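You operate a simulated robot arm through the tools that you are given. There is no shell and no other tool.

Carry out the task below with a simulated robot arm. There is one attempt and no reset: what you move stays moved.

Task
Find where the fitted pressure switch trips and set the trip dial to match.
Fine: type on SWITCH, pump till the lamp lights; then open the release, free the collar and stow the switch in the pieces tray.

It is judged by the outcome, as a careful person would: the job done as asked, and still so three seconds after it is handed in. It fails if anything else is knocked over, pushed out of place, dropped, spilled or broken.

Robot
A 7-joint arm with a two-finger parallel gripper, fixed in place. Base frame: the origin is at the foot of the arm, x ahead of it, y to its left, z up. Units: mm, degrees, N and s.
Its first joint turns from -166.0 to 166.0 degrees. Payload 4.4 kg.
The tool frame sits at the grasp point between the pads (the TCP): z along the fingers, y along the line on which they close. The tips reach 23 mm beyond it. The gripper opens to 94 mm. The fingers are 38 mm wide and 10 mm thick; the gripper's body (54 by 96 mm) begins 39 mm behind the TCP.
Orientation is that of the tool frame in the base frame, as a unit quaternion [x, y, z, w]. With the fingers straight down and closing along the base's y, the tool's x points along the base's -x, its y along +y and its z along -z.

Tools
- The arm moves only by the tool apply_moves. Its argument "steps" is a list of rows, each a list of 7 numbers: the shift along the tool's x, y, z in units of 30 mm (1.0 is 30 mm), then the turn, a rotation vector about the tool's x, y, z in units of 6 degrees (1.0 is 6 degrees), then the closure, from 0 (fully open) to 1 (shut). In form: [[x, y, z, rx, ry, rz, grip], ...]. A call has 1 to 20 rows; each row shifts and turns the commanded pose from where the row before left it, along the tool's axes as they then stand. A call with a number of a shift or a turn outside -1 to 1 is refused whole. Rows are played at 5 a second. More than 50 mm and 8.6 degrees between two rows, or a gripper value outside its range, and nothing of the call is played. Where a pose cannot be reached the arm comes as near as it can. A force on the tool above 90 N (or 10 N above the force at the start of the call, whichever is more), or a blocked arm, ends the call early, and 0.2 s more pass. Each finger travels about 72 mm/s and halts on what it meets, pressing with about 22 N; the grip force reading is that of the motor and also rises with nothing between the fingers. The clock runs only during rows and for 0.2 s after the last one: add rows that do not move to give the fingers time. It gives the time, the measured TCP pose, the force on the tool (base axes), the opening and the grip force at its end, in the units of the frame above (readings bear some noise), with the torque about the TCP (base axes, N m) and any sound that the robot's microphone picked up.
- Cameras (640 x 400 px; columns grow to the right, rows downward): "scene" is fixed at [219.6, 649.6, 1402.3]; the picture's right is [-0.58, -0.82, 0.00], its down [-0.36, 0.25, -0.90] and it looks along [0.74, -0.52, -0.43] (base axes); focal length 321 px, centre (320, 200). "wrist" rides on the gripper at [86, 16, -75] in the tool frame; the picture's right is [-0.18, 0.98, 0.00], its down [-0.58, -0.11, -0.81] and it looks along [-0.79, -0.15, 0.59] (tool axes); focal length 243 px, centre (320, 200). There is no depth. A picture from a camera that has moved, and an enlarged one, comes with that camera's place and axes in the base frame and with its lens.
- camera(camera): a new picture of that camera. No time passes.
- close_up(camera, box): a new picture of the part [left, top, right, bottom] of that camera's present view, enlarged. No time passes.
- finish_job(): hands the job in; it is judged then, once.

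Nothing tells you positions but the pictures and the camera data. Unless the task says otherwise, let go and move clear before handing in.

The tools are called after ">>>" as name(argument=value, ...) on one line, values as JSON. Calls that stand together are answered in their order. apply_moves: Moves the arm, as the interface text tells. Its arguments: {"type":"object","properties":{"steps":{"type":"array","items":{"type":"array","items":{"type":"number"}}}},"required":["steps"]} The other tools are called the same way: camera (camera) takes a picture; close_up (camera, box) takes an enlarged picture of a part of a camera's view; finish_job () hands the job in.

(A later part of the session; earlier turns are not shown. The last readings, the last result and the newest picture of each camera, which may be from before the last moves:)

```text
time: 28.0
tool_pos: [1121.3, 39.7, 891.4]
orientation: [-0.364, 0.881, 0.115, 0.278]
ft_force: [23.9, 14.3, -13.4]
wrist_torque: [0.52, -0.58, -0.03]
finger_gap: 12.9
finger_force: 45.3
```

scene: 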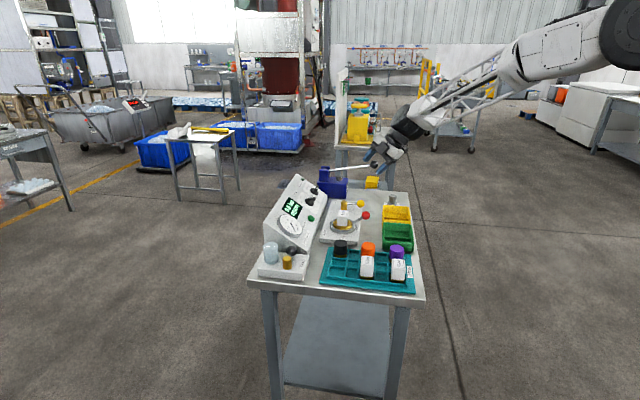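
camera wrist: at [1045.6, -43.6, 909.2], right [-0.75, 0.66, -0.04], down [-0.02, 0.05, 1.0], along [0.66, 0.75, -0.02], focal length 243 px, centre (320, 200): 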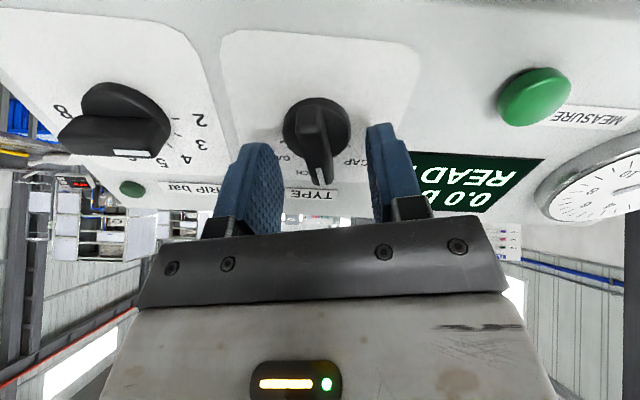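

The tool is now at the SWITCH orientation. I'll let go and check the knob and display.

>>> apply_moves(steps=[[0, 0, 0, 0, 0, 0, 0.8], [0, 0, 0, 0, 0, 0, 0.6], [0, 0, 0, 0, 0, 0, 0.45], [0, 0, -0.5, 0, 0, 0, 0.4], [0, 0, -0.8, 0, 0, 0, 0.4], [0, 0, -0.8, 0, 0, 0, 0.4], [0, 0, 0, 0, 0, 0, 0.4]])

>>> camera(camera="wrist")

>>> close_up(camera="wrist", box=[160, 20, 480, 200])

>>> close_up(camera="scene", box=[265, 160, 345, 240])

```text
time: 29.6
tool_pos: [1093.6, 13.9, 944.6]
orientation: [-0.365, 0.881, 0.115, 0.278]
ft_force: [-0.2, -0.2, -0.1]
wrist_torque: [0.0, 0.01, 0.0]
finger_gap: 56.3
finger_force: 0.1
```

```text
taken
camera wrist: at [1003.3, -53.7, 956.3], right [-0.59, 0.8, 0.11], down [0.09, -0.07, 0.99], along [0.8, 0.59, -0.03], focal length 243 px, centre (320, 200)
```

wrist: 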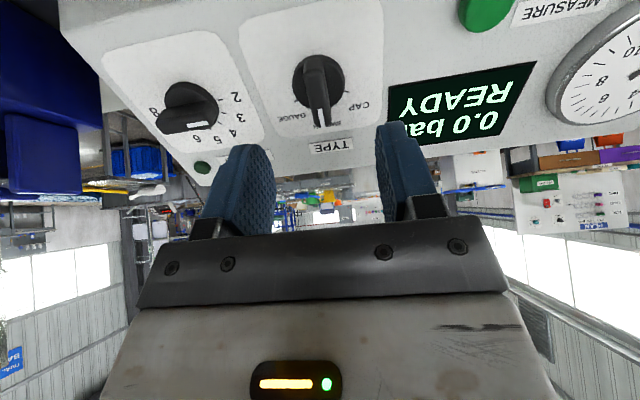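

```text
2.00 times, centred on (320, 110) of wrist
camera zoom: at [1003.3, -53.7, 956.3], right [-0.59, 0.8, 0.11], down [0.09, -0.07, 0.99], along [0.8, 0.59, -0.03], focal length 485 px, centre (320, 380)
```

zoom: 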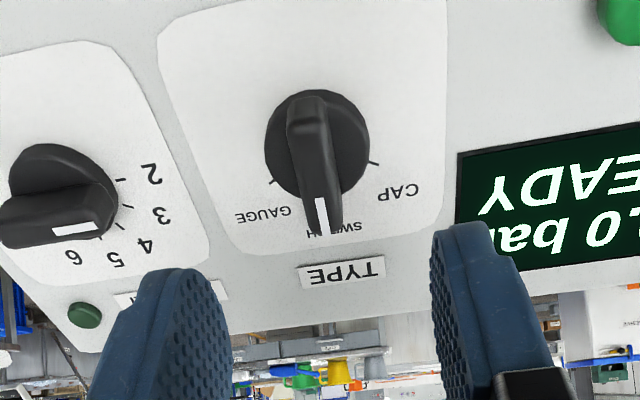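

```text
5.00 times, centred on (305, 200) of scene
camera zoom: at [219.6, 649.6, 1402.3], right [-0.58, -0.82, 0.0], down [-0.36, 0.25, -0.9], along [0.74, -0.52, -0.43], focal length 1606 px, centre (395, 200)
```

zoom: 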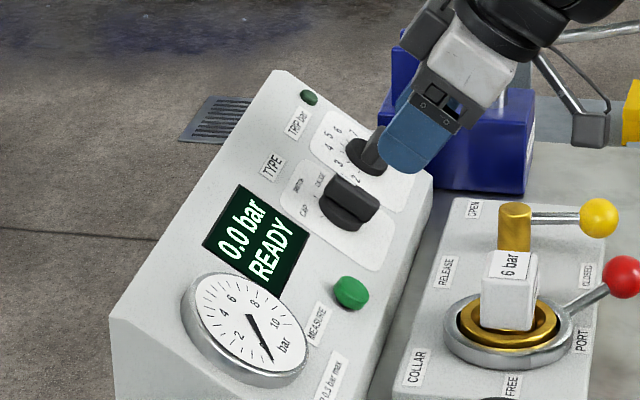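

TYPE now points at SWITCH. Next, the hand pump: I'll retract, bring the tool back to vertical and hover above the black pump knob.

>>> apply_moves(steps=[[0, 0, -1, 0, 0, 0, 0.4], [0, 0, -1, 0, 0, 0, 0.4], [0, 0, 0, 0, 0.972, 0, 0.3], [0, 0, 0, 0, 0.972, 0, 0.2], [0, 0, 0, 0, 0.972, 0, 0.2], [0, 0, 0, 0, 0.972, 0, 0.2], [0, 0, 0, 0, 0.972, 0, 0.2], [0, 0, 0, 0, 0.972, 0, 0.2], [0.575, 0, -0.8, 0, 0, 0, 0.2], [0.575, 0, -0.8, 0, 0, 0, 0.2], [0.575, -0.963, -0.8, 0, 0, 0, 0.2], [0.575, -0.963, -0.8, 0, 0, 0, 0.2], [0.575, -0.963, 0, 0, 0, 0, 0.2], [0.575, -0.963, 0, 0, 0, 0, 0.2], [0.575, -0.963, 0, 0, 0, 0, 0.2], [0.575, -0.963, 0, 0, 0, 0, 0.2], [0, -0.963, 0, 0, 0, 0, 0.2], [0, -0.963, 0, 0, 0, 0, 0.2], [0, 0, 0, 0, 0, 0, 0.2]])

>>> camera(camera="wrist")

>>> camera(camera="scene")

```text
time: 33.6
tool_pos: [1134.7, -270.9, 1090.1]
orientation: [-0.383, 0.924, 0.0, 0.0]
ft_force: [-0.4, 0.1, 0.1]
wrist_torque: [0.0, -0.01, 0.0]
finger_gap: 75.1
finger_force: 0.1
```

```text
taken
camera wrist: at [1064.4, -320.8, 1164.3], right [-0.57, 0.82, 0.0], down [0.49, 0.33, 0.81], along [0.66, 0.46, -0.59], focal length 243 px, centre (320, 200)
```

wrist: 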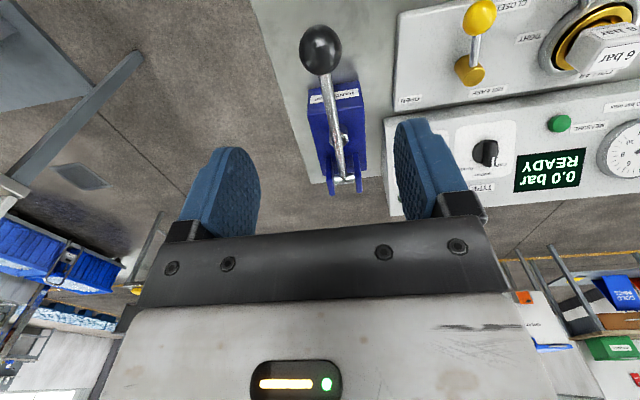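

```text
taken
```

scene: 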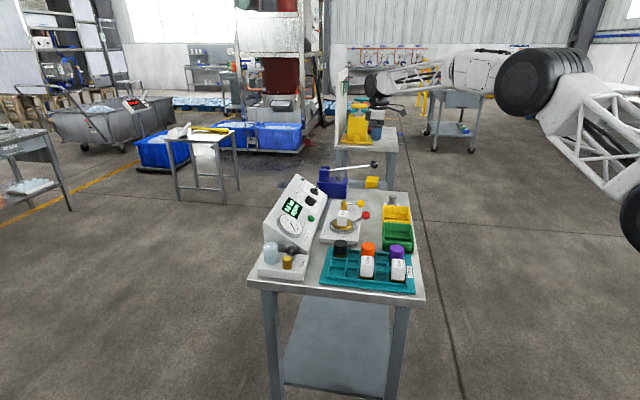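

The black knob lies right under the tool, around z≈949. I'll descend around it and look again before gripping.

>>> apply_moves(steps=[[0, 0, 0.8, 0, 0, 0, 0.2], [0, 0, 0.8, 0, 0, 0, 0.2], [0, 0, 0.8, 0, 0, 0, 0.2], [0, 0, 0.8, 0, 0, 0, 0.2], [0, 0, 0.6, 0, 0, 0, 0.2], [0, 0, 0, 0, 0, 0, 0.2]])

>>> camera(camera="wrist")

>>> close_up(camera="scene", box=[310, 120, 430, 200])

```text
time: 35.0
tool_pos: [1138.0, -271.9, 976.0]
orientation: [-0.383, 0.924, -0.001, 0.0]
ft_force: [-0.3, -0.2, -0.4]
wrist_torque: [-0.02, -0.03, 0.0]
finger_gap: 75.2
finger_force: 0.1
```

```text
taken
camera wrist: at [1065.0, -320.6, 1049.9], right [-0.57, 0.82, 0.0], down [0.49, 0.33, 0.81], along [0.67, 0.46, -0.59], focal length 243 px, centre (320, 200)
```

wrist: 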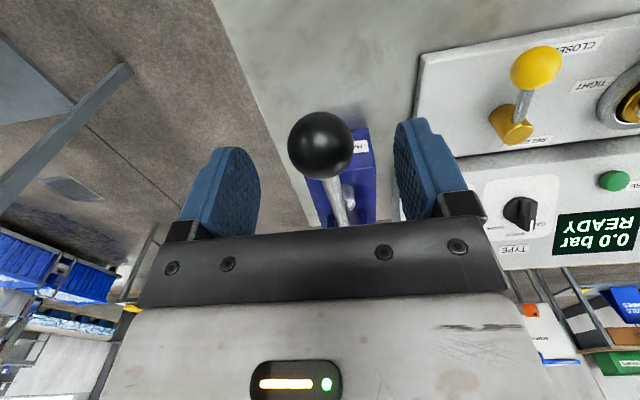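

```text
5.00 times, centred on (370, 160) of scene
camera zoom: at [219.6, 649.6, 1402.3], right [-0.58, -0.82, 0.0], down [-0.36, 0.25, -0.9], along [0.74, -0.52, -0.43], focal length 1606 px, centre (70, 400)
```

zoom: 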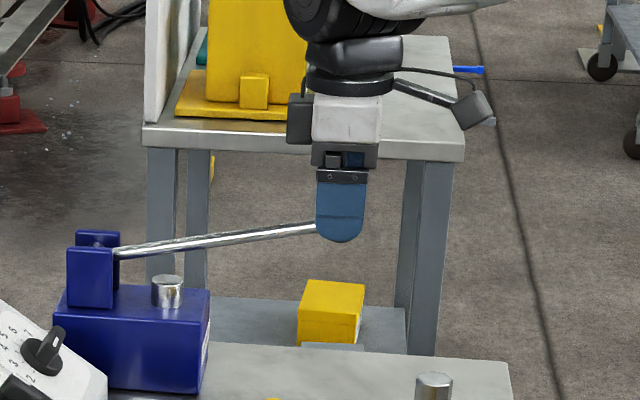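

Ball (~35 mm) is centred between the fingers, about 25 mm below the grasp point. I'll descend and grip it.

>>> apply_moves(steps=[[0, 0, 0.43, 0, 0, 0, 0.2], [0, 0, 0.43, 0, 0, 0, 0.2], [0, 0, 0, 0, 0, 0, 0.4], [0, 0, 0, 0, 0, 0, 0.5], [0, 0, 0, 0, 0, 0, 0.6], [0, 0, 0, 0, 0, 0, 0.8], [0, 0, 0, 0, 0, 0, 0.8]])

>>> camera(camera="wrist")

```text
time: 36.6
tool_pos: [1136.1, -273.3, 949.1]
orientation: [-0.383, 0.924, 0.001, 0.0]
ft_force: [-30.9, 15.0, 2.3]
wrist_torque: [-0.11, 0.02, -0.04]
finger_gap: 34.4
finger_force: 45.0
```

```text
taken
camera wrist: at [1064.3, -320.5, 1023.6], right [-0.57, 0.82, 0.0], down [0.49, 0.33, 0.81], along [0.66, 0.46, -0.59], focal length 243 px, centre (320, 200)
```

wrist: 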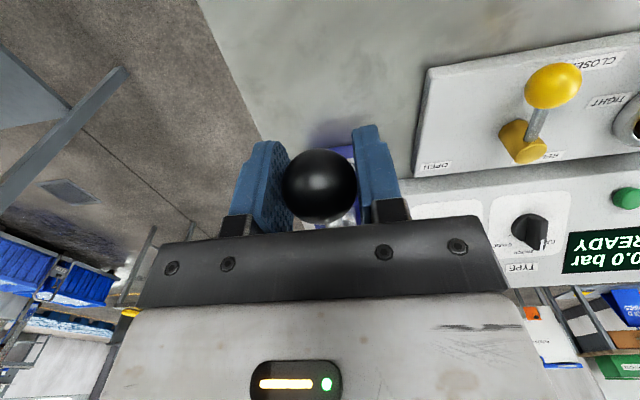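

I have the pump ball. I'll ease the side load, then press it down ~15 mm to feel the stroke and watch the display.

>>> apply_moves(steps=[[0, 0.04, 0, 0, 0, 0, 0.8], [0.03, 0, 0.25, 0, 0, 0, 0.8], [0.02, 0, 0.25, 0, 0, 0, 0.8], [0, 0, 0, 0, 0, 0, 0.8]])

>>> close_up(camera="scene", box=[265, 150, 345, 230])

```text
time: 37.6
tool_pos: [1134.8, -272.8, 935.2]
orientation: [-0.382, 0.924, 0.001, 0.0]
ft_force: [-23.6, 4.2, 9.8]
wrist_torque: [0.77, -0.9, 0.03]
finger_gap: 34.1
finger_force: 45.8
```

```text
5.00 times, centred on (305, 190) of scene
camera zoom: at [219.6, 649.6, 1402.3], right [-0.58, -0.82, 0.0], down [-0.36, 0.25, -0.9], along [0.74, -0.52, -0.43], focal length 1606 px, centre (395, 250)
```

zoom: 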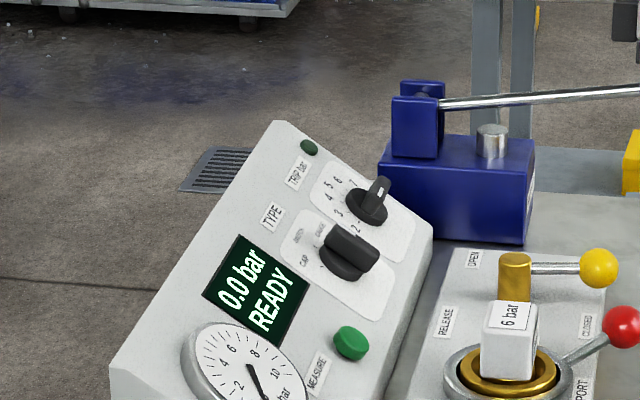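

>>> apply_moves(steps=[[0.02, 0.02, 0.33, 0, 0, 0, 0.8], [0.01, 0, 0.33, 0, 0, 0, 0.8], [0, 0, 0, 0, 0, 0, 0.8]])

>>> close_up(camera="scene", box=[265, 150, 345, 230])

```text
time: 38.4
tool_pos: [1134.1, -272.8, 915.2]
orientation: [-0.383, 0.924, 0.0, 0.0]
ft_force: [-6.0, -2.8, 7.4]
wrist_torque: [0.59, -0.63, 0.0]
finger_gap: 34.0
finger_force: 44.9
```

```text
5.00 times, centred on (305, 190) of scene
camera zoom: at [219.6, 649.6, 1402.3], right [-0.58, -0.82, 0.0], down [-0.36, 0.25, -0.9], along [0.74, -0.52, -0.43], focal length 1606 px, centre (395, 250)
```

zoom: 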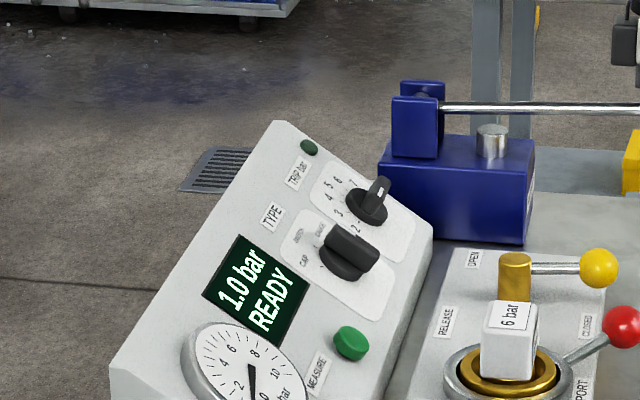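

The display now reads 1.0 bar. I'll press a little further to learn whether the pressure rises continuously with stroke.

>>> apply_moves(steps=[[0, 0, 0.2, 0, 0, 0, 0.8], [0, 0, 0, 0, 0, 0, 0.8]])

>>> close_up(camera="scene", box=[265, 150, 345, 230])

```text
time: 39.0
tool_pos: [1133.3, -273.0, 908.1]
orientation: [-0.383, 0.924, 0.0, 0.001]
ft_force: [-2.8, -13.8, 9.2]
wrist_torque: [0.68, -0.7, 0.04]
finger_gap: 34.3
finger_force: 45.4
```

```text
5.00 times, centred on (305, 190) of scene
camera zoom: at [219.6, 649.6, 1402.3], right [-0.58, -0.82, 0.0], down [-0.36, 0.25, -0.9], along [0.74, -0.52, -0.43], focal length 1606 px, centre (395, 250)
```

zoom: 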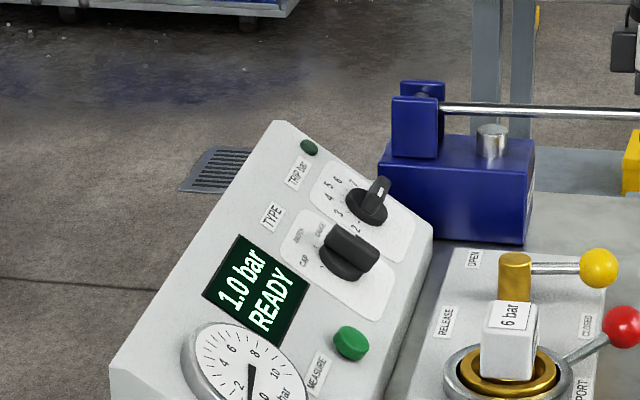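

>>> apply_moves(steps=[[0, 0, -0.33, 0, 0, 0, 0.8], [-0.02, 0, -0.35, 0, 0, 0, 0.8], [-0.03, 0, -0.35, 0, 0, 0, 0.8], [-0.03, 0, -0.33, 0, 0, 0, 0.8], [0, 0, 0, 0, 0, 0, 0.8]])

>>> close_up(camera="scene", box=[265, 140, 385, 230])

```text
time: 40.2
tool_pos: [1135.7, -272.1, 948.5]
orientation: [-0.384, 0.923, 0.0, 0.0]
ft_force: [68.5, -29.3, -15.6]
wrist_torque: [0.37, 0.37, 0.53]
finger_gap: 34.3
finger_force: 45.6
```

```text
4.44 times, centred on (325, 185) of scene
camera zoom: at [219.6, 649.6, 1402.3], right [-0.58, -0.82, 0.0], down [-0.36, 0.25, -0.9], along [0.74, -0.52, -0.43], focal length 1427 px, centre (298, 267)
```

zoom: 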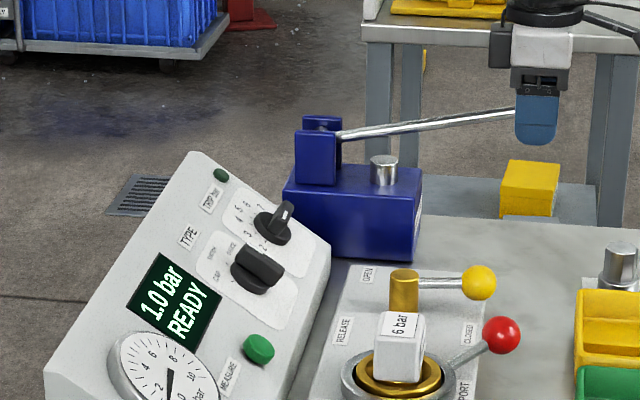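

>>> apply_moves(steps=[[0, -0.06, 0, 0, 0, 0, 0.8], [0.03, 0, 0.25, 0, 0, 0, 0.8], [0.02, 0, 0.25, 0, 0, 0, 0.8], [0, 0, 0, 0, 0, 0, 0.8]])

>>> close_up(camera="scene", box=[265, 150, 345, 230])

```text
time: 41.2
tool_pos: [1134.7, -272.2, 933.2]
orientation: [-0.383, 0.924, 0.001, 0.0]
ft_force: [-43.9, 12.9, 10.6]
wrist_torque: [0.58, -0.72, 0.03]
finger_gap: 34.2
finger_force: 45.2
```

```text
5.00 times, centred on (305, 190) of scene
camera zoom: at [219.6, 649.6, 1402.3], right [-0.58, -0.82, 0.0], down [-0.36, 0.25, -0.9], along [0.74, -0.52, -0.43], focal length 1606 px, centre (395, 250)
```

zoom: 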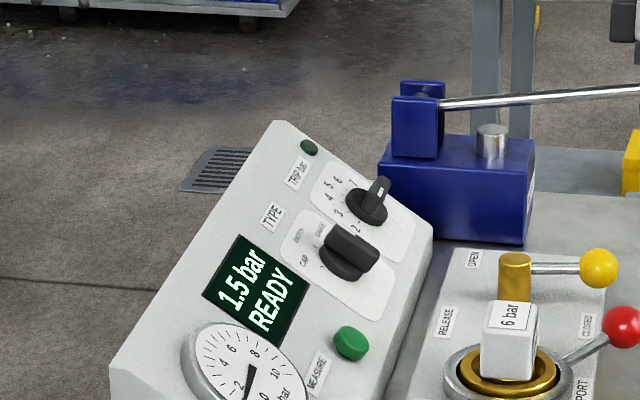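

>>> apply_moves(steps=[[0, 0.05, 0, 0, 0, 0, 0.8], [0, 0, 0, 0, 0, 0, 0.8], [0, 0, 0, 0, 0, 0, 0.8], [0, 0, 0, 0, 0, 0, 0.8], [0, 0, 0, 0, 0, 0, 0.8]])

>>> close_up(camera="scene", box=[265, 150, 345, 230])

```text
time: 42.4
tool_pos: [1135.4, -272.0, 934.7]
orientation: [-0.383, 0.924, 0.0, 0.0]
ft_force: [20.2, -5.9, -4.4]
wrist_torque: [-0.85, 1.01, 0.09]
finger_gap: 34.2
finger_force: 45.1
```

```text
5.00 times, centred on (305, 190) of scene
camera zoom: at [219.6, 649.6, 1402.3], right [-0.58, -0.82, 0.0], down [-0.36, 0.25, -0.9], along [0.74, -0.52, -0.43], focal length 1606 px, centre (395, 250)
```

zoom: 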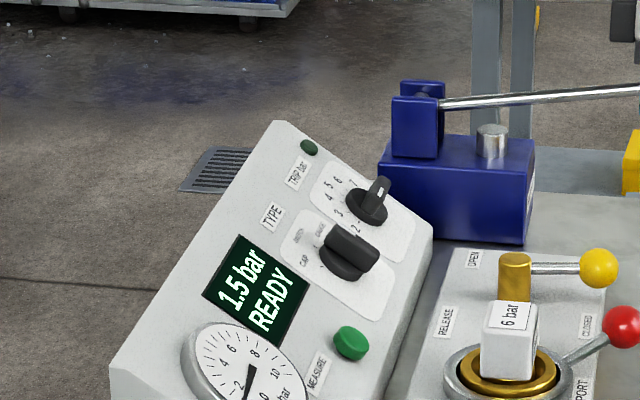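

>>> apply_moves(steps=[[0.01, 0, 0.25, 0, 0, 0, 0.8], [0.01, 0, 0.0, 0, 0, 0, 0.8], [0, 0, 0, 0, 0, 0, 0.8]])

>>> close_up(camera="scene", box=[265, 150, 345, 230])

```text
time: 43.2
tool_pos: [1135.0, -272.5, 929.6]
orientation: [-0.383, 0.924, -0.001, 0.001]
ft_force: [42.7, -15.0, 5.5]
wrist_torque: [0.8, -0.54, 0.29]
finger_gap: 34.3
finger_force: 45.2
```

```text
5.00 times, centred on (305, 190) of scene
camera zoom: at [219.6, 649.6, 1402.3], right [-0.58, -0.82, 0.0], down [-0.36, 0.25, -0.9], along [0.74, -0.52, -0.43], focal length 1606 px, centre (395, 250)
```

zoom: 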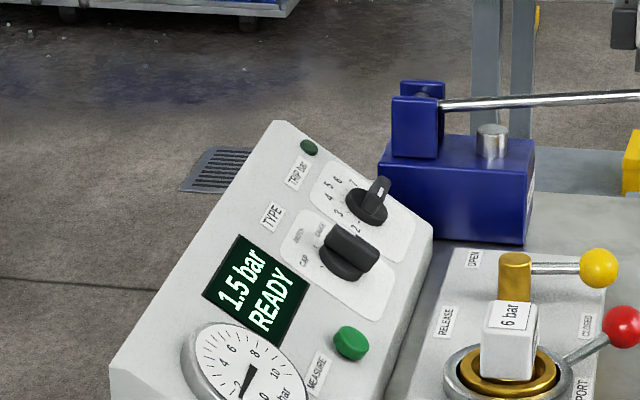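

>>> apply_moves(steps=[[0.01, -0.03, 0.2, 0, 0, 0, 0.8], [0.0, 0, 0.25, 0, 0, 0, 0.8], [0, 0, 0, 0, 0, 0, 0.8]])

>>> close_up(camera="scene", box=[265, 150, 345, 230])

```text
time: 44.0
tool_pos: [1132.9, -272.9, 914.2]
orientation: [-0.383, 0.924, 0.001, 0.0]
ft_force: [13.2, -28.6, 8.9]
wrist_torque: [0.88, -0.66, 0.06]
finger_gap: 34.1
finger_force: 45.2
```

```text
5.00 times, centred on (305, 190) of scene
camera zoom: at [219.6, 649.6, 1402.3], right [-0.58, -0.82, 0.0], down [-0.36, 0.25, -0.9], along [0.74, -0.52, -0.43], focal length 1606 px, centre (395, 250)
```

zoom: 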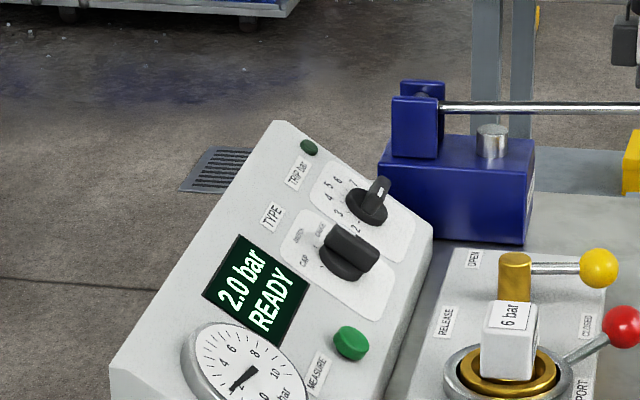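

>>> close_up(camera="scene", box=[275, 190, 315, 240])

>>> apply_moves(steps=[[0, 0, 0, 0, 0, 0, 0.8], [0, 0, 0, 0, 0, 0, 0.8], [0, 0, 0, 0, 0, 0, 0.8]])

>>> close_up(camera="scene", box=[275, 190, 315, 240])

```text
8.00 times, centred on (295, 215) of scene
camera zoom: at [219.6, 649.6, 1402.3], right [-0.58, -0.82, 0.0], down [-0.36, 0.25, -0.9], along [0.74, -0.52, -0.43], focal length 2569 px, centre (520, 80)
```

zoom: 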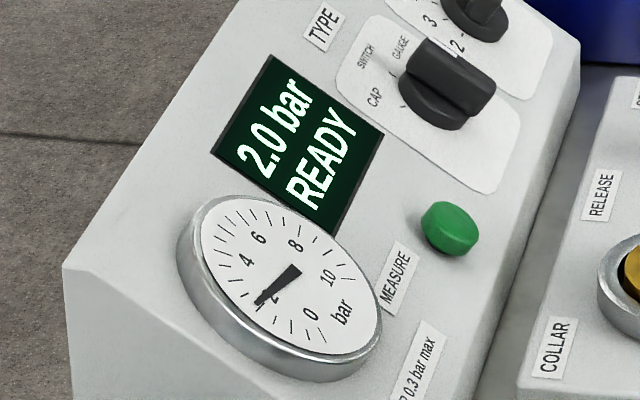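

```text
time: 44.8
tool_pos: [1133.0, -273.6, 914.4]
orientation: [-0.382, 0.924, 0.0, 0.0]
ft_force: [5.7, -42.0, 6.3]
wrist_torque: [0.55, -0.28, -0.05]
finger_gap: 34.1
finger_force: 44.9
```

```text
8.00 times, centred on (295, 215) of scene
camera zoom: at [219.6, 649.6, 1402.3], right [-0.58, -0.82, 0.0], down [-0.36, 0.25, -0.9], along [0.74, -0.52, -0.43], focal length 2569 px, centre (520, 80)
```

zoom: 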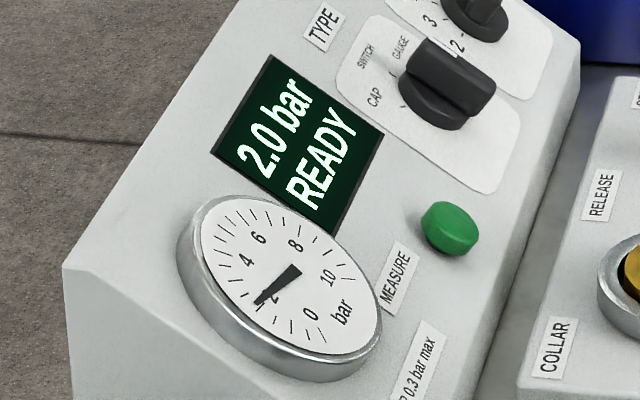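

2.0 bar, gaining about 0.5 bar per half stroke and 1.0 per full stroke, lamp dark. I'll do another full cycle (up then down).

>>> apply_moves(steps=[[0, 0, -0.29, 0, 0, 0, 0.8], [-0.02, 0, -0.29, 0, 0, 0, 0.8], [-0.03, 0, -0.29, 0, 0, 0, 0.8], [-0.03, 0, -0.29, 0, 0, 0, 0.8], [0, 0, 0, 0, 0, 0, 0.8], [0.03, 0, 0.29, 0, 0, 0, 0.8], [0.03, 0, 0.29, 0, 0, 0, 0.8], [0.02, 0, 0.29, 0, 0, 0, 0.8], [0.01, 0, 0.29, 0, 0, 0, 0.8], [0, 0, 0, 0, 0, 0, 0.8]])

>>> close_up(camera="scene", box=[265, 150, 345, 230])

```text
time: 47.0
tool_pos: [1135.8, -271.7, 914.2]
orientation: [-0.384, 0.923, 0.0, 0.0]
ft_force: [-3.3, -5.1, 8.7]
wrist_torque: [0.71, -0.74, 0.05]
finger_gap: 33.9
finger_force: 45.2
```

```text
5.00 times, centred on (305, 190) of scene
camera zoom: at [219.6, 649.6, 1402.3], right [-0.58, -0.82, 0.0], down [-0.36, 0.25, -0.9], along [0.74, -0.52, -0.43], focal length 1606 px, centre (395, 250)
```

zoom: 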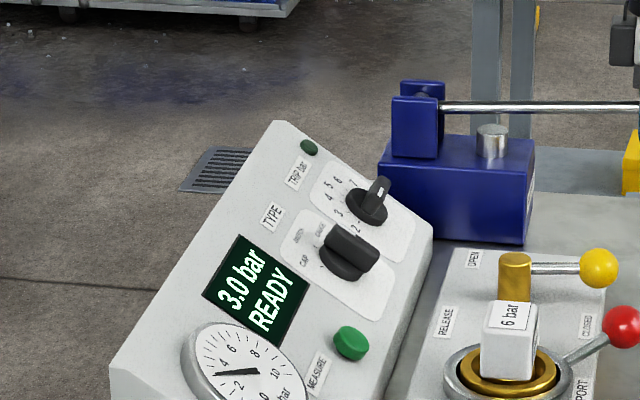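

3.0 bar, lamp still dark and handling forces are low. I'll raise the handle and go down in smaller increments, checking the lamp each time.

>>> apply_moves(steps=[[0, 0, -0.29, 0, 0, 0, 0.8], [-0.02, 0, -0.29, 0, 0, 0, 0.8], [-0.03, 0, -0.29, 0, 0, 0, 0.8], [-0.04, 0, -0.29, 0, 0, 0, 0.8], [0, 0, 0, 0, 0, 0, 0.8], [0.04, 0, 0.28, 0, 0, 0, 0.8], [0.03, 0, 0.28, 0, 0, 0, 0.8], [0, 0, 0, 0, 0, 0, 0.8]])

>>> close_up(camera="scene", box=[265, 150, 345, 230])

```text
time: 48.8
tool_pos: [1134.7, -272.8, 933.9]
orientation: [-0.383, 0.924, -0.001, 0.0]
ft_force: [-8.2, -6.5, 9.2]
wrist_torque: [0.89, -0.92, 0.0]
finger_gap: 34.1
finger_force: 44.9
```

```text
5.00 times, centred on (305, 190) of scene
camera zoom: at [219.6, 649.6, 1402.3], right [-0.58, -0.82, 0.0], down [-0.36, 0.25, -0.9], along [0.74, -0.52, -0.43], focal length 1606 px, centre (395, 250)
```

zoom: 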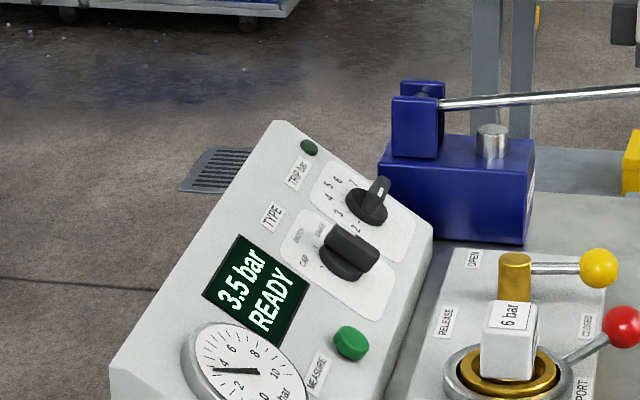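

3.5 bar, lamp dark. I'll press in ~6 mm increments to see the resolution.

>>> apply_moves(steps=[[0.01, 0, 0.2, 0, 0, 0, 0.8], [0, 0, 0, 0, 0, 0, 0.8]])

>>> close_up(camera="scene", box=[265, 150, 345, 230])

>>> apply_moves(steps=[[0.01, 0, 0.2, 0, 0, 0, 0.8], [0, 0, 0, 0, 0, 0, 0.8]])

>>> close_up(camera="scene", box=[265, 150, 345, 230])

>>> apply_moves(steps=[[0.01, 0, 0.2, 0, 0, 0, 0.8], [0, 0, 0, 0, 0, 0, 0.8]])

>>> close_up(camera="scene", box=[265, 150, 345, 230])

```text
time: 49.4
tool_pos: [1133.9, -272.3, 925.8]
orientation: [-0.382, 0.924, 0.0, 0.0]
ft_force: [-20.6, -9.6, 9.1]
wrist_torque: [0.58, -0.64, 0.01]
finger_gap: 33.9
finger_force: 44.9
```

```text
5.00 times, centred on (305, 190) of scene
camera zoom: at [219.6, 649.6, 1402.3], right [-0.58, -0.82, 0.0], down [-0.36, 0.25, -0.9], along [0.74, -0.52, -0.43], focal length 1606 px, centre (395, 250)
```

zoom: 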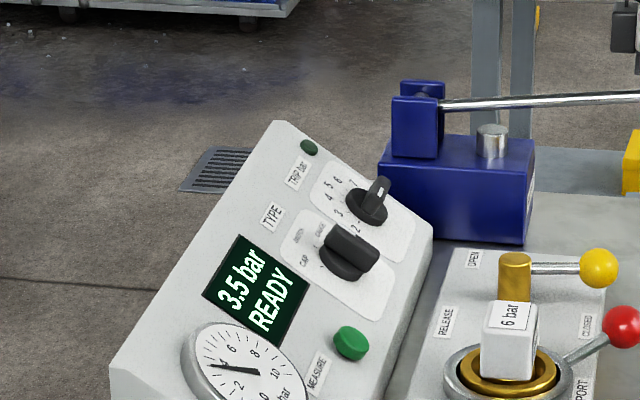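

```text
time: 50.0
tool_pos: [1134.9, -272.0, 921.5]
orientation: [-0.383, 0.924, 0.0, 0.0]
ft_force: [-13.9, -8.0, 8.6]
wrist_torque: [0.71, -0.74, -0.01]
finger_gap: 34.5
finger_force: 44.8
```

```text
5.00 times, centred on (305, 190) of scene
camera zoom: at [219.6, 649.6, 1402.3], right [-0.58, -0.82, 0.0], down [-0.36, 0.25, -0.9], along [0.74, -0.52, -0.43], focal length 1606 px, centre (395, 250)
```

zoom: 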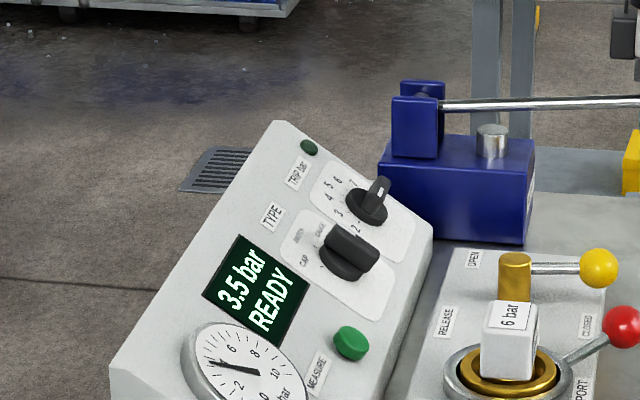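

```text
time: 50.6
tool_pos: [1134.5, -273.1, 914.5]
orientation: [-0.384, 0.923, 0.0, -0.001]
ft_force: [-4.8, -1.9, 8.6]
wrist_torque: [0.73, -0.75, 0.0]
finger_gap: 34.2
finger_force: 44.8
```

```text
5.00 times, centred on (305, 190) of scene
camera zoom: at [219.6, 649.6, 1402.3], right [-0.58, -0.82, 0.0], down [-0.36, 0.25, -0.9], along [0.74, -0.52, -0.43], focal length 1606 px, centre (395, 250)
```

zoom: 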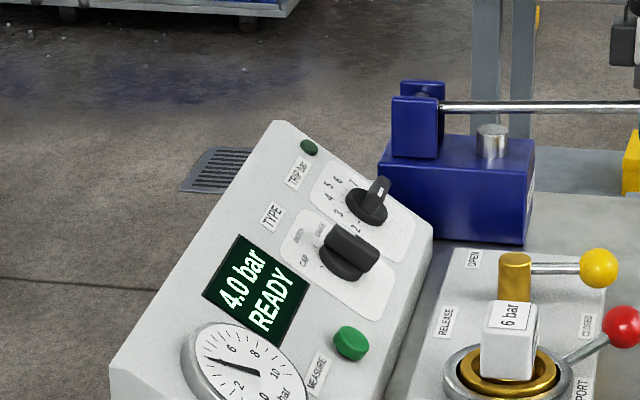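

The display is in 0.5-bar steps but the gauge needle moves continuously, so the gauge gives the finer reading. At 4.0 bar the lamp is dark; I'll raise the handle and continue down in small increments watching lamp and needle.

>>> apply_moves(steps=[[0, 0, -0.29, 0, 0, 0, 0.8], [-0.02, 0, -0.29, 0, 0, 0, 0.8], [-0.04, 0, -0.29, 0, 0, 0, 0.8], [-0.04, 0, -0.29, 0, 0, 0, 0.8], [0, 0, 0, 0, 0, 0, 0.8], [0.03, 0, 0.23, 0, 0, 0, 0.8], [0, 0, 0, 0, 0, 0, 0.8]])

>>> close_up(camera="scene", box=[265, 150, 345, 230])

>>> apply_moves(steps=[[0.02, 0, 0.2, 0, 0, 0, 0.8], [0, 0, 0, 0, 0, 0, 0.8]])

>>> close_up(camera="scene", box=[265, 150, 345, 230])

>>> apply_moves(steps=[[0.02, 0, 0.2, 0, 0, 0, 0.8], [0, 0, 0, 0, 0, 0, 0.8]])

>>> close_up(camera="scene", box=[265, 150, 345, 230])

```text
time: 52.2
tool_pos: [1137.1, -270.0, 943.2]
orientation: [-0.384, 0.923, -0.001, 0.001]
ft_force: [14.3, 6.1, 4.7]
wrist_torque: [0.74, -0.77, 0.02]
finger_gap: 33.8
finger_force: 44.9
```

```text
5.00 times, centred on (305, 190) of scene
camera zoom: at [219.6, 649.6, 1402.3], right [-0.58, -0.82, 0.0], down [-0.36, 0.25, -0.9], along [0.74, -0.52, -0.43], focal length 1606 px, centre (395, 250)
```

zoom: 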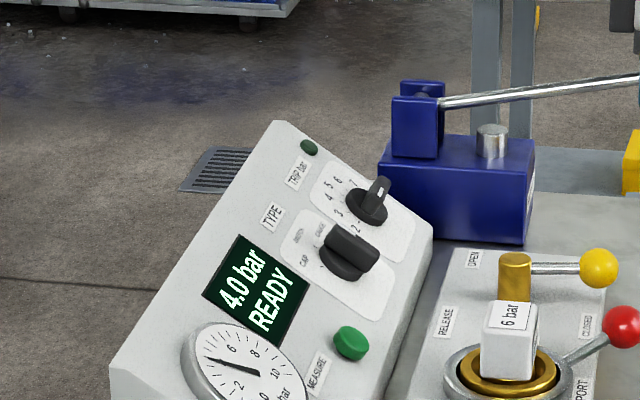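

```text
time: 52.8
tool_pos: [1135.8, -271.6, 935.8]
orientation: [-0.383, 0.924, 0.0, 0.0]
ft_force: [-21.0, 14.0, 8.5]
wrist_torque: [0.7, -0.95, -0.07]
finger_gap: 33.9
finger_force: 45.1
```

```text
5.00 times, centred on (305, 190) of scene
camera zoom: at [219.6, 649.6, 1402.3], right [-0.58, -0.82, 0.0], down [-0.36, 0.25, -0.9], along [0.74, -0.52, -0.43], focal length 1606 px, centre (395, 250)
```

zoom: 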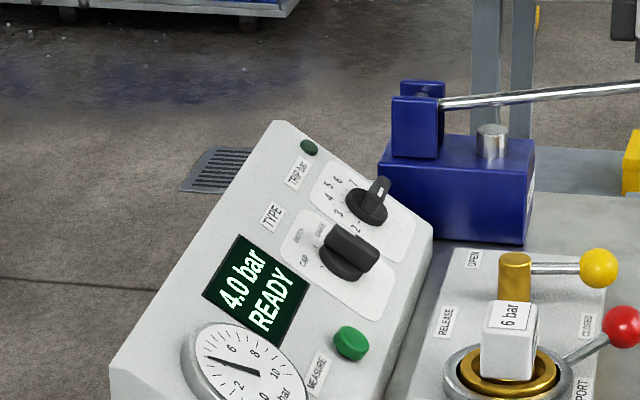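

```text
time: 53.4
tool_pos: [1133.8, -272.7, 930.1]
orientation: [-0.382, 0.924, 0.0, 0.0]
ft_force: [-22.3, 9.2, 8.0]
wrist_torque: [0.53, -0.83, -0.05]
finger_gap: 34.0
finger_force: 44.7
```

```text
5.00 times, centred on (305, 190) of scene
camera zoom: at [219.6, 649.6, 1402.3], right [-0.58, -0.82, 0.0], down [-0.36, 0.25, -0.9], along [0.74, -0.52, -0.43], focal length 1606 px, centre (395, 250)
```

zoom: 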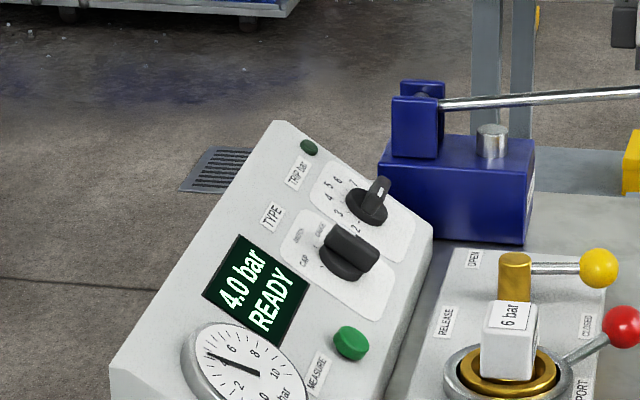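

>>> apply_moves(steps=[[0.01, 0, 0.2, 0, 0, 0, 0.8], [0, 0, 0, 0, 0, 0, 0.8]])

>>> close_up(camera="scene", box=[265, 160, 325, 240])

>>> apply_moves(steps=[[0.01, 0, 0.2, 0, 0, 0, 0.8], [0, 0, 0, 0, 0, 0, 0.8]])

>>> close_up(camera="scene", box=[265, 160, 325, 240])

>>> apply_moves(steps=[[0.0, 0, 0.2, 0, 0, 0, 0.8], [0, 0, 0, 0, 0, 0, 0.8]])

>>> close_up(camera="scene", box=[265, 160, 325, 240])

```text
time: 54.0
tool_pos: [1134.9, -273.2, 924.3]
orientation: [-0.382, 0.924, 0.0, 0.0]
ft_force: [-12.8, -0.8, 8.5]
wrist_torque: [0.71, -0.82, -0.02]
finger_gap: 34.1
finger_force: 44.9
```

```text
5.00 times, centred on (295, 200) of scene
camera zoom: at [219.6, 649.6, 1402.3], right [-0.58, -0.82, 0.0], down [-0.36, 0.25, -0.9], along [0.74, -0.52, -0.43], focal length 1606 px, centre (445, 200)
```

zoom: 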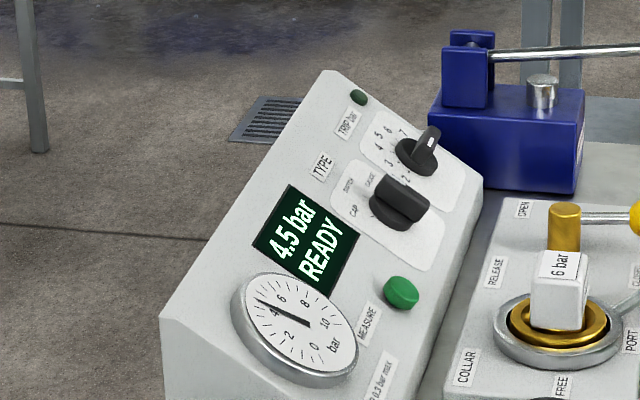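

```text
time: 54.6
tool_pos: [1134.3, -273.2, 917.8]
orientation: [-0.383, 0.924, -0.001, 0.001]
ft_force: [-2.0, -7.5, 8.3]
wrist_torque: [0.81, -0.79, 0.0]
finger_gap: 34.2
finger_force: 44.7
```

```text
5.00 times, centred on (295, 200) of scene
camera zoom: at [219.6, 649.6, 1402.3], right [-0.58, -0.82, 0.0], down [-0.36, 0.25, -0.9], along [0.74, -0.52, -0.43], focal length 1606 px, centre (445, 200)
```

zoom: 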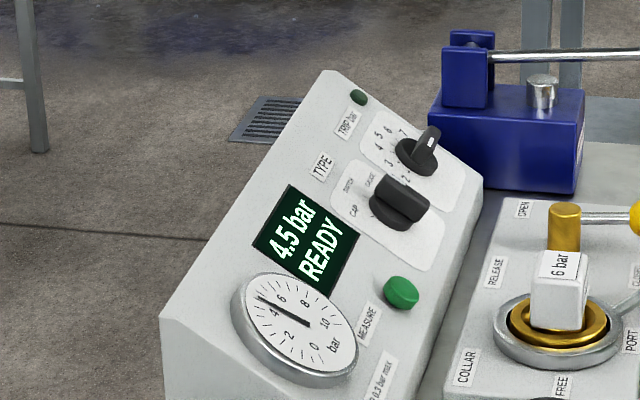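

```text
time: 55.2
tool_pos: [1134.2, -273.6, 911.7]
orientation: [-0.383, 0.924, 0.0, 0.0]
ft_force: [-3.9, -10.4, 8.1]
wrist_torque: [0.72, -0.68, 0.01]
finger_gap: 34.4
finger_force: 45.0
```

```text
5.00 times, centred on (295, 200) of scene
camera zoom: at [219.6, 649.6, 1402.3], right [-0.58, -0.82, 0.0], down [-0.36, 0.25, -0.9], along [0.74, -0.52, -0.43], focal length 1606 px, centre (445, 200)
```

zoom: 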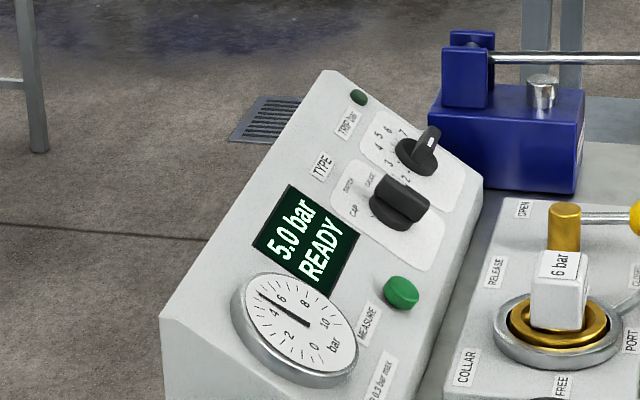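

5.0 bar, lamp still dark. Another cycle in small increments.

>>> apply_moves(steps=[[0, 0, -0.31, 0, 0, 0, 0.8], [-0.02, 0, -0.31, 0, 0, 0, 0.8], [-0.03, 0, -0.31, 0, 0, 0, 0.8], [-0.04, 0, -0.31, 0, 0, 0, 0.8], [0, 0, 0, 0, 0, 0, 0.8], [0.04, 0, 0.25, 0, 0, 0, 0.8], [0.02, 0, 0.2, 0, 0, 0, 0.8], [0, 0, 0, 0, 0, 0, 0.8]])

>>> close_up(camera="scene", box=[265, 160, 325, 240])

>>> apply_moves(steps=[[0.01, 0, 0.15, 0, 0, 0, 0.8], [0, 0, 0, 0, 0, 0, 0.8]])

>>> close_up(camera="scene", box=[265, 160, 325, 240])

>>> apply_moves(steps=[[0.01, 0, 0.15, 0, 0, 0, 0.8], [0, 0, 0, 0, 0, 0, 0.8]])

>>> close_up(camera="scene", box=[265, 160, 325, 240])

```text
time: 57.0
tool_pos: [1133.9, -273.3, 936.6]
orientation: [-0.383, 0.924, 0.0, 0.0]
ft_force: [21.9, -5.4, 6.5]
wrist_torque: [0.9, -0.72, 0.08]
finger_gap: 34.4
finger_force: 45.5
```

```text
5.00 times, centred on (295, 200) of scene
camera zoom: at [219.6, 649.6, 1402.3], right [-0.58, -0.82, 0.0], down [-0.36, 0.25, -0.9], along [0.74, -0.52, -0.43], focal length 1606 px, centre (445, 200)
```

zoom: 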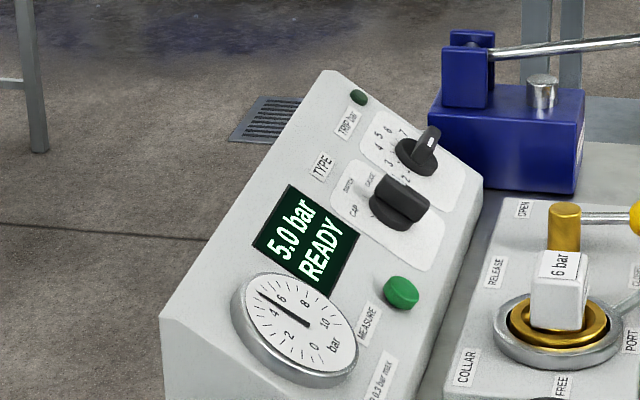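

```text
time: 57.6
tool_pos: [1133.2, -273.4, 931.2]
orientation: [-0.383, 0.924, 0.0, 0.001]
ft_force: [3.8, -11.6, 9.8]
wrist_torque: [0.84, -0.77, 0.0]
finger_gap: 33.9
finger_force: 45.1
```

```text
5.00 times, centred on (295, 200) of scene
camera zoom: at [219.6, 649.6, 1402.3], right [-0.58, -0.82, 0.0], down [-0.36, 0.25, -0.9], along [0.74, -0.52, -0.43], focal length 1606 px, centre (445, 200)
```

zoom: 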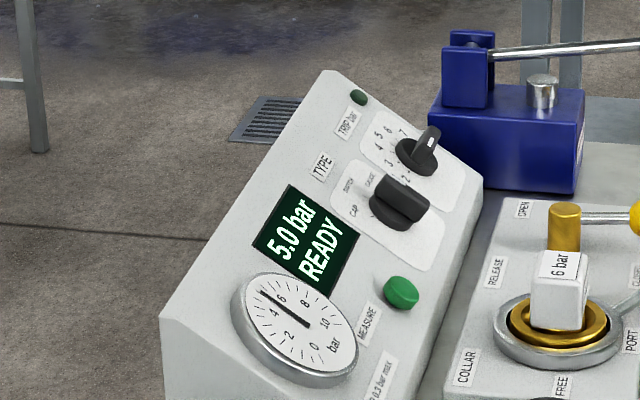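

```text
time: 58.2
tool_pos: [1133.0, -273.6, 926.7]
orientation: [-0.382, 0.924, 0.0, 0.0]
ft_force: [-0.4, -19.5, 9.7]
wrist_torque: [0.83, -0.69, 0.04]
finger_gap: 33.9
finger_force: 45.1
```

```text
5.00 times, centred on (295, 200) of scene
camera zoom: at [219.6, 649.6, 1402.3], right [-0.58, -0.82, 0.0], down [-0.36, 0.25, -0.9], along [0.74, -0.52, -0.43], focal length 1606 px, centre (445, 200)
```

zoom: 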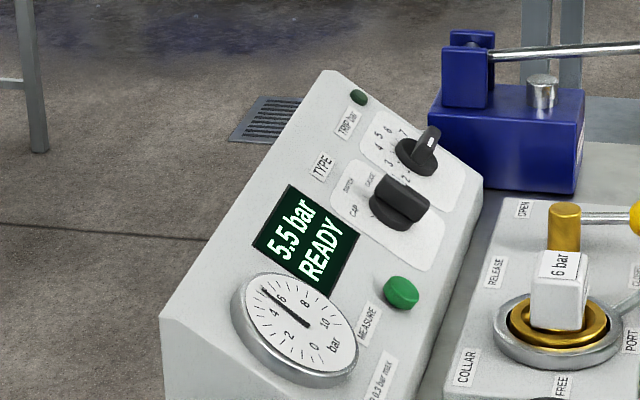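

>>> apply_moves(steps=[[0.02, 0, 0.13, 0, 0, 0, 0.8], [0, 0, 0, 0, 0, 0, 0.8]])

>>> close_up(camera="scene", box=[265, 160, 325, 240])

>>> apply_moves(steps=[[0.01, 0, 0.13, 0, 0, 0, 0.8], [0, 0, 0, 0, 0, 0, 0.8]])

>>> close_up(camera="scene", box=[265, 160, 325, 240])

>>> apply_moves(steps=[[0.0, 0, 0.13, 0, 0, 0, 0.8], [0, 0, 0, 0, 0, 0, 0.8]])

>>> close_up(camera="scene", box=[265, 160, 325, 240])

```text
time: 58.8
tool_pos: [1133.8, -275.0, 923.5]
orientation: [-0.383, 0.924, 0.0, 0.0]
ft_force: [11.0, -23.4, 9.9]
wrist_torque: [0.96, -0.73, 0.03]
finger_gap: 34.4
finger_force: 45.0
```

```text
5.00 times, centred on (295, 200) of scene
camera zoom: at [219.6, 649.6, 1402.3], right [-0.58, -0.82, 0.0], down [-0.36, 0.25, -0.9], along [0.74, -0.52, -0.43], focal length 1606 px, centre (445, 200)
```

zoom: 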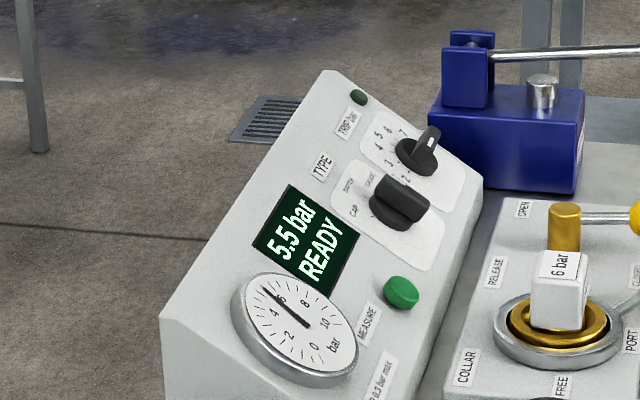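

```text
time: 59.4
tool_pos: [1132.8, -273.7, 917.8]
orientation: [-0.382, 0.924, 0.0, 0.0]
ft_force: [8.6, -29.6, 9.1]
wrist_torque: [0.95, -0.65, -0.01]
finger_gap: 34.3
finger_force: 45.2
```

```text
5.00 times, centred on (295, 200) of scene
camera zoom: at [219.6, 649.6, 1402.3], right [-0.58, -0.82, 0.0], down [-0.36, 0.25, -0.9], along [0.74, -0.52, -0.43], focal length 1606 px, centre (445, 200)
```

zoom: 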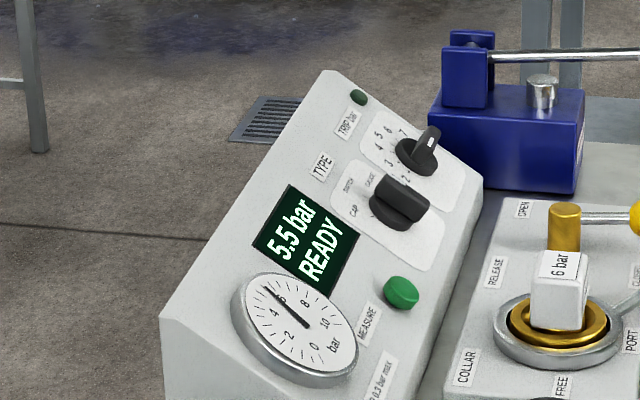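

```text
time: 60.0
tool_pos: [1133.5, -273.0, 914.1]
orientation: [-0.382, 0.924, 0.0, 0.0]
ft_force: [-0.9, -27.0, 8.3]
wrist_torque: [0.75, -0.53, -0.02]
finger_gap: 34.0
finger_force: 44.8
```

```text
5.00 times, centred on (295, 200) of scene
camera zoom: at [219.6, 649.6, 1402.3], right [-0.58, -0.82, 0.0], down [-0.36, 0.25, -0.9], along [0.74, -0.52, -0.43], focal length 1606 px, centre (445, 200)
```

zoom: 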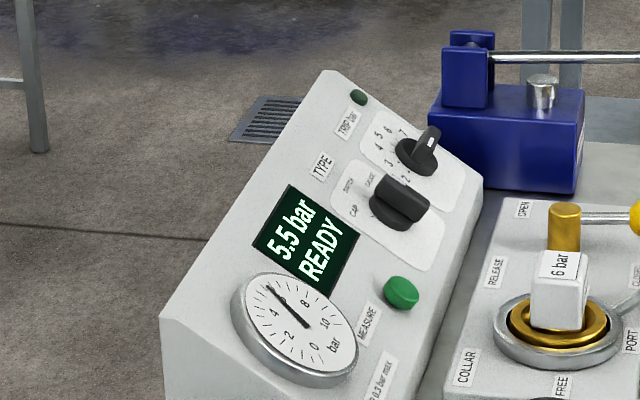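

>>> apply_moves(steps=[[0.02, -0.01, 0.13, 0, 0, 0, 0.8], [0, 0, 0, 0, 0, 0, 0.8]])

>>> close_up(camera="scene", box=[265, 160, 325, 240])

>>> apply_moves(steps=[[0.0, -0.01, 0.13, 0, 0, 0, 0.8], [0, 0, 0, 0, 0, 0, 0.8]])

>>> close_up(camera="scene", box=[265, 160, 325, 240])

```text
time: 60.6
tool_pos: [1131.7, -274.8, 910.7]
orientation: [-0.383, 0.924, 0.0, -0.001]
ft_force: [-6.5, -11.6, 7.7]
wrist_torque: [0.63, -0.61, -0.02]
finger_gap: 34.1
finger_force: 45.4
```

```text
5.00 times, centred on (295, 200) of scene
camera zoom: at [219.6, 649.6, 1402.3], right [-0.58, -0.82, 0.0], down [-0.36, 0.25, -0.9], along [0.74, -0.52, -0.43], focal length 1606 px, centre (445, 200)
```

zoom: 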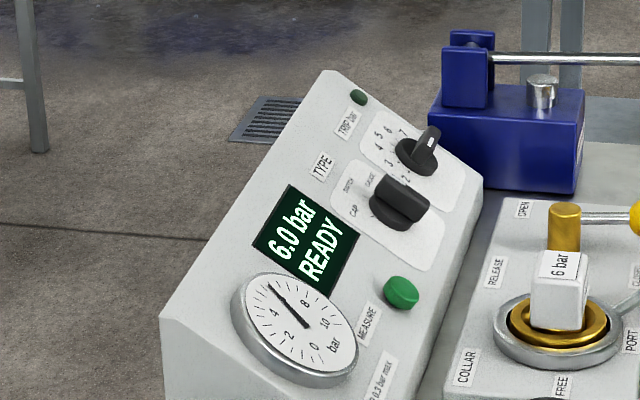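

```text
time: 61.2
tool_pos: [1132.7, -274.4, 906.7]
orientation: [-0.383, 0.924, 0.0, 0.0]
ft_force: [-18.3, -7.9, 6.9]
wrist_torque: [0.48, -0.63, -0.05]
finger_gap: 34.3
finger_force: 45.1
```

```text
5.00 times, centred on (295, 200) of scene
camera zoom: at [219.6, 649.6, 1402.3], right [-0.58, -0.82, 0.0], down [-0.36, 0.25, -0.9], along [0.74, -0.52, -0.43], focal length 1606 px, centre (445, 200)
```

zoom: 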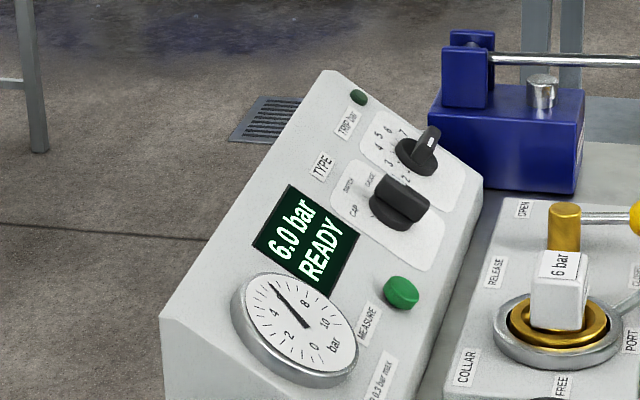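

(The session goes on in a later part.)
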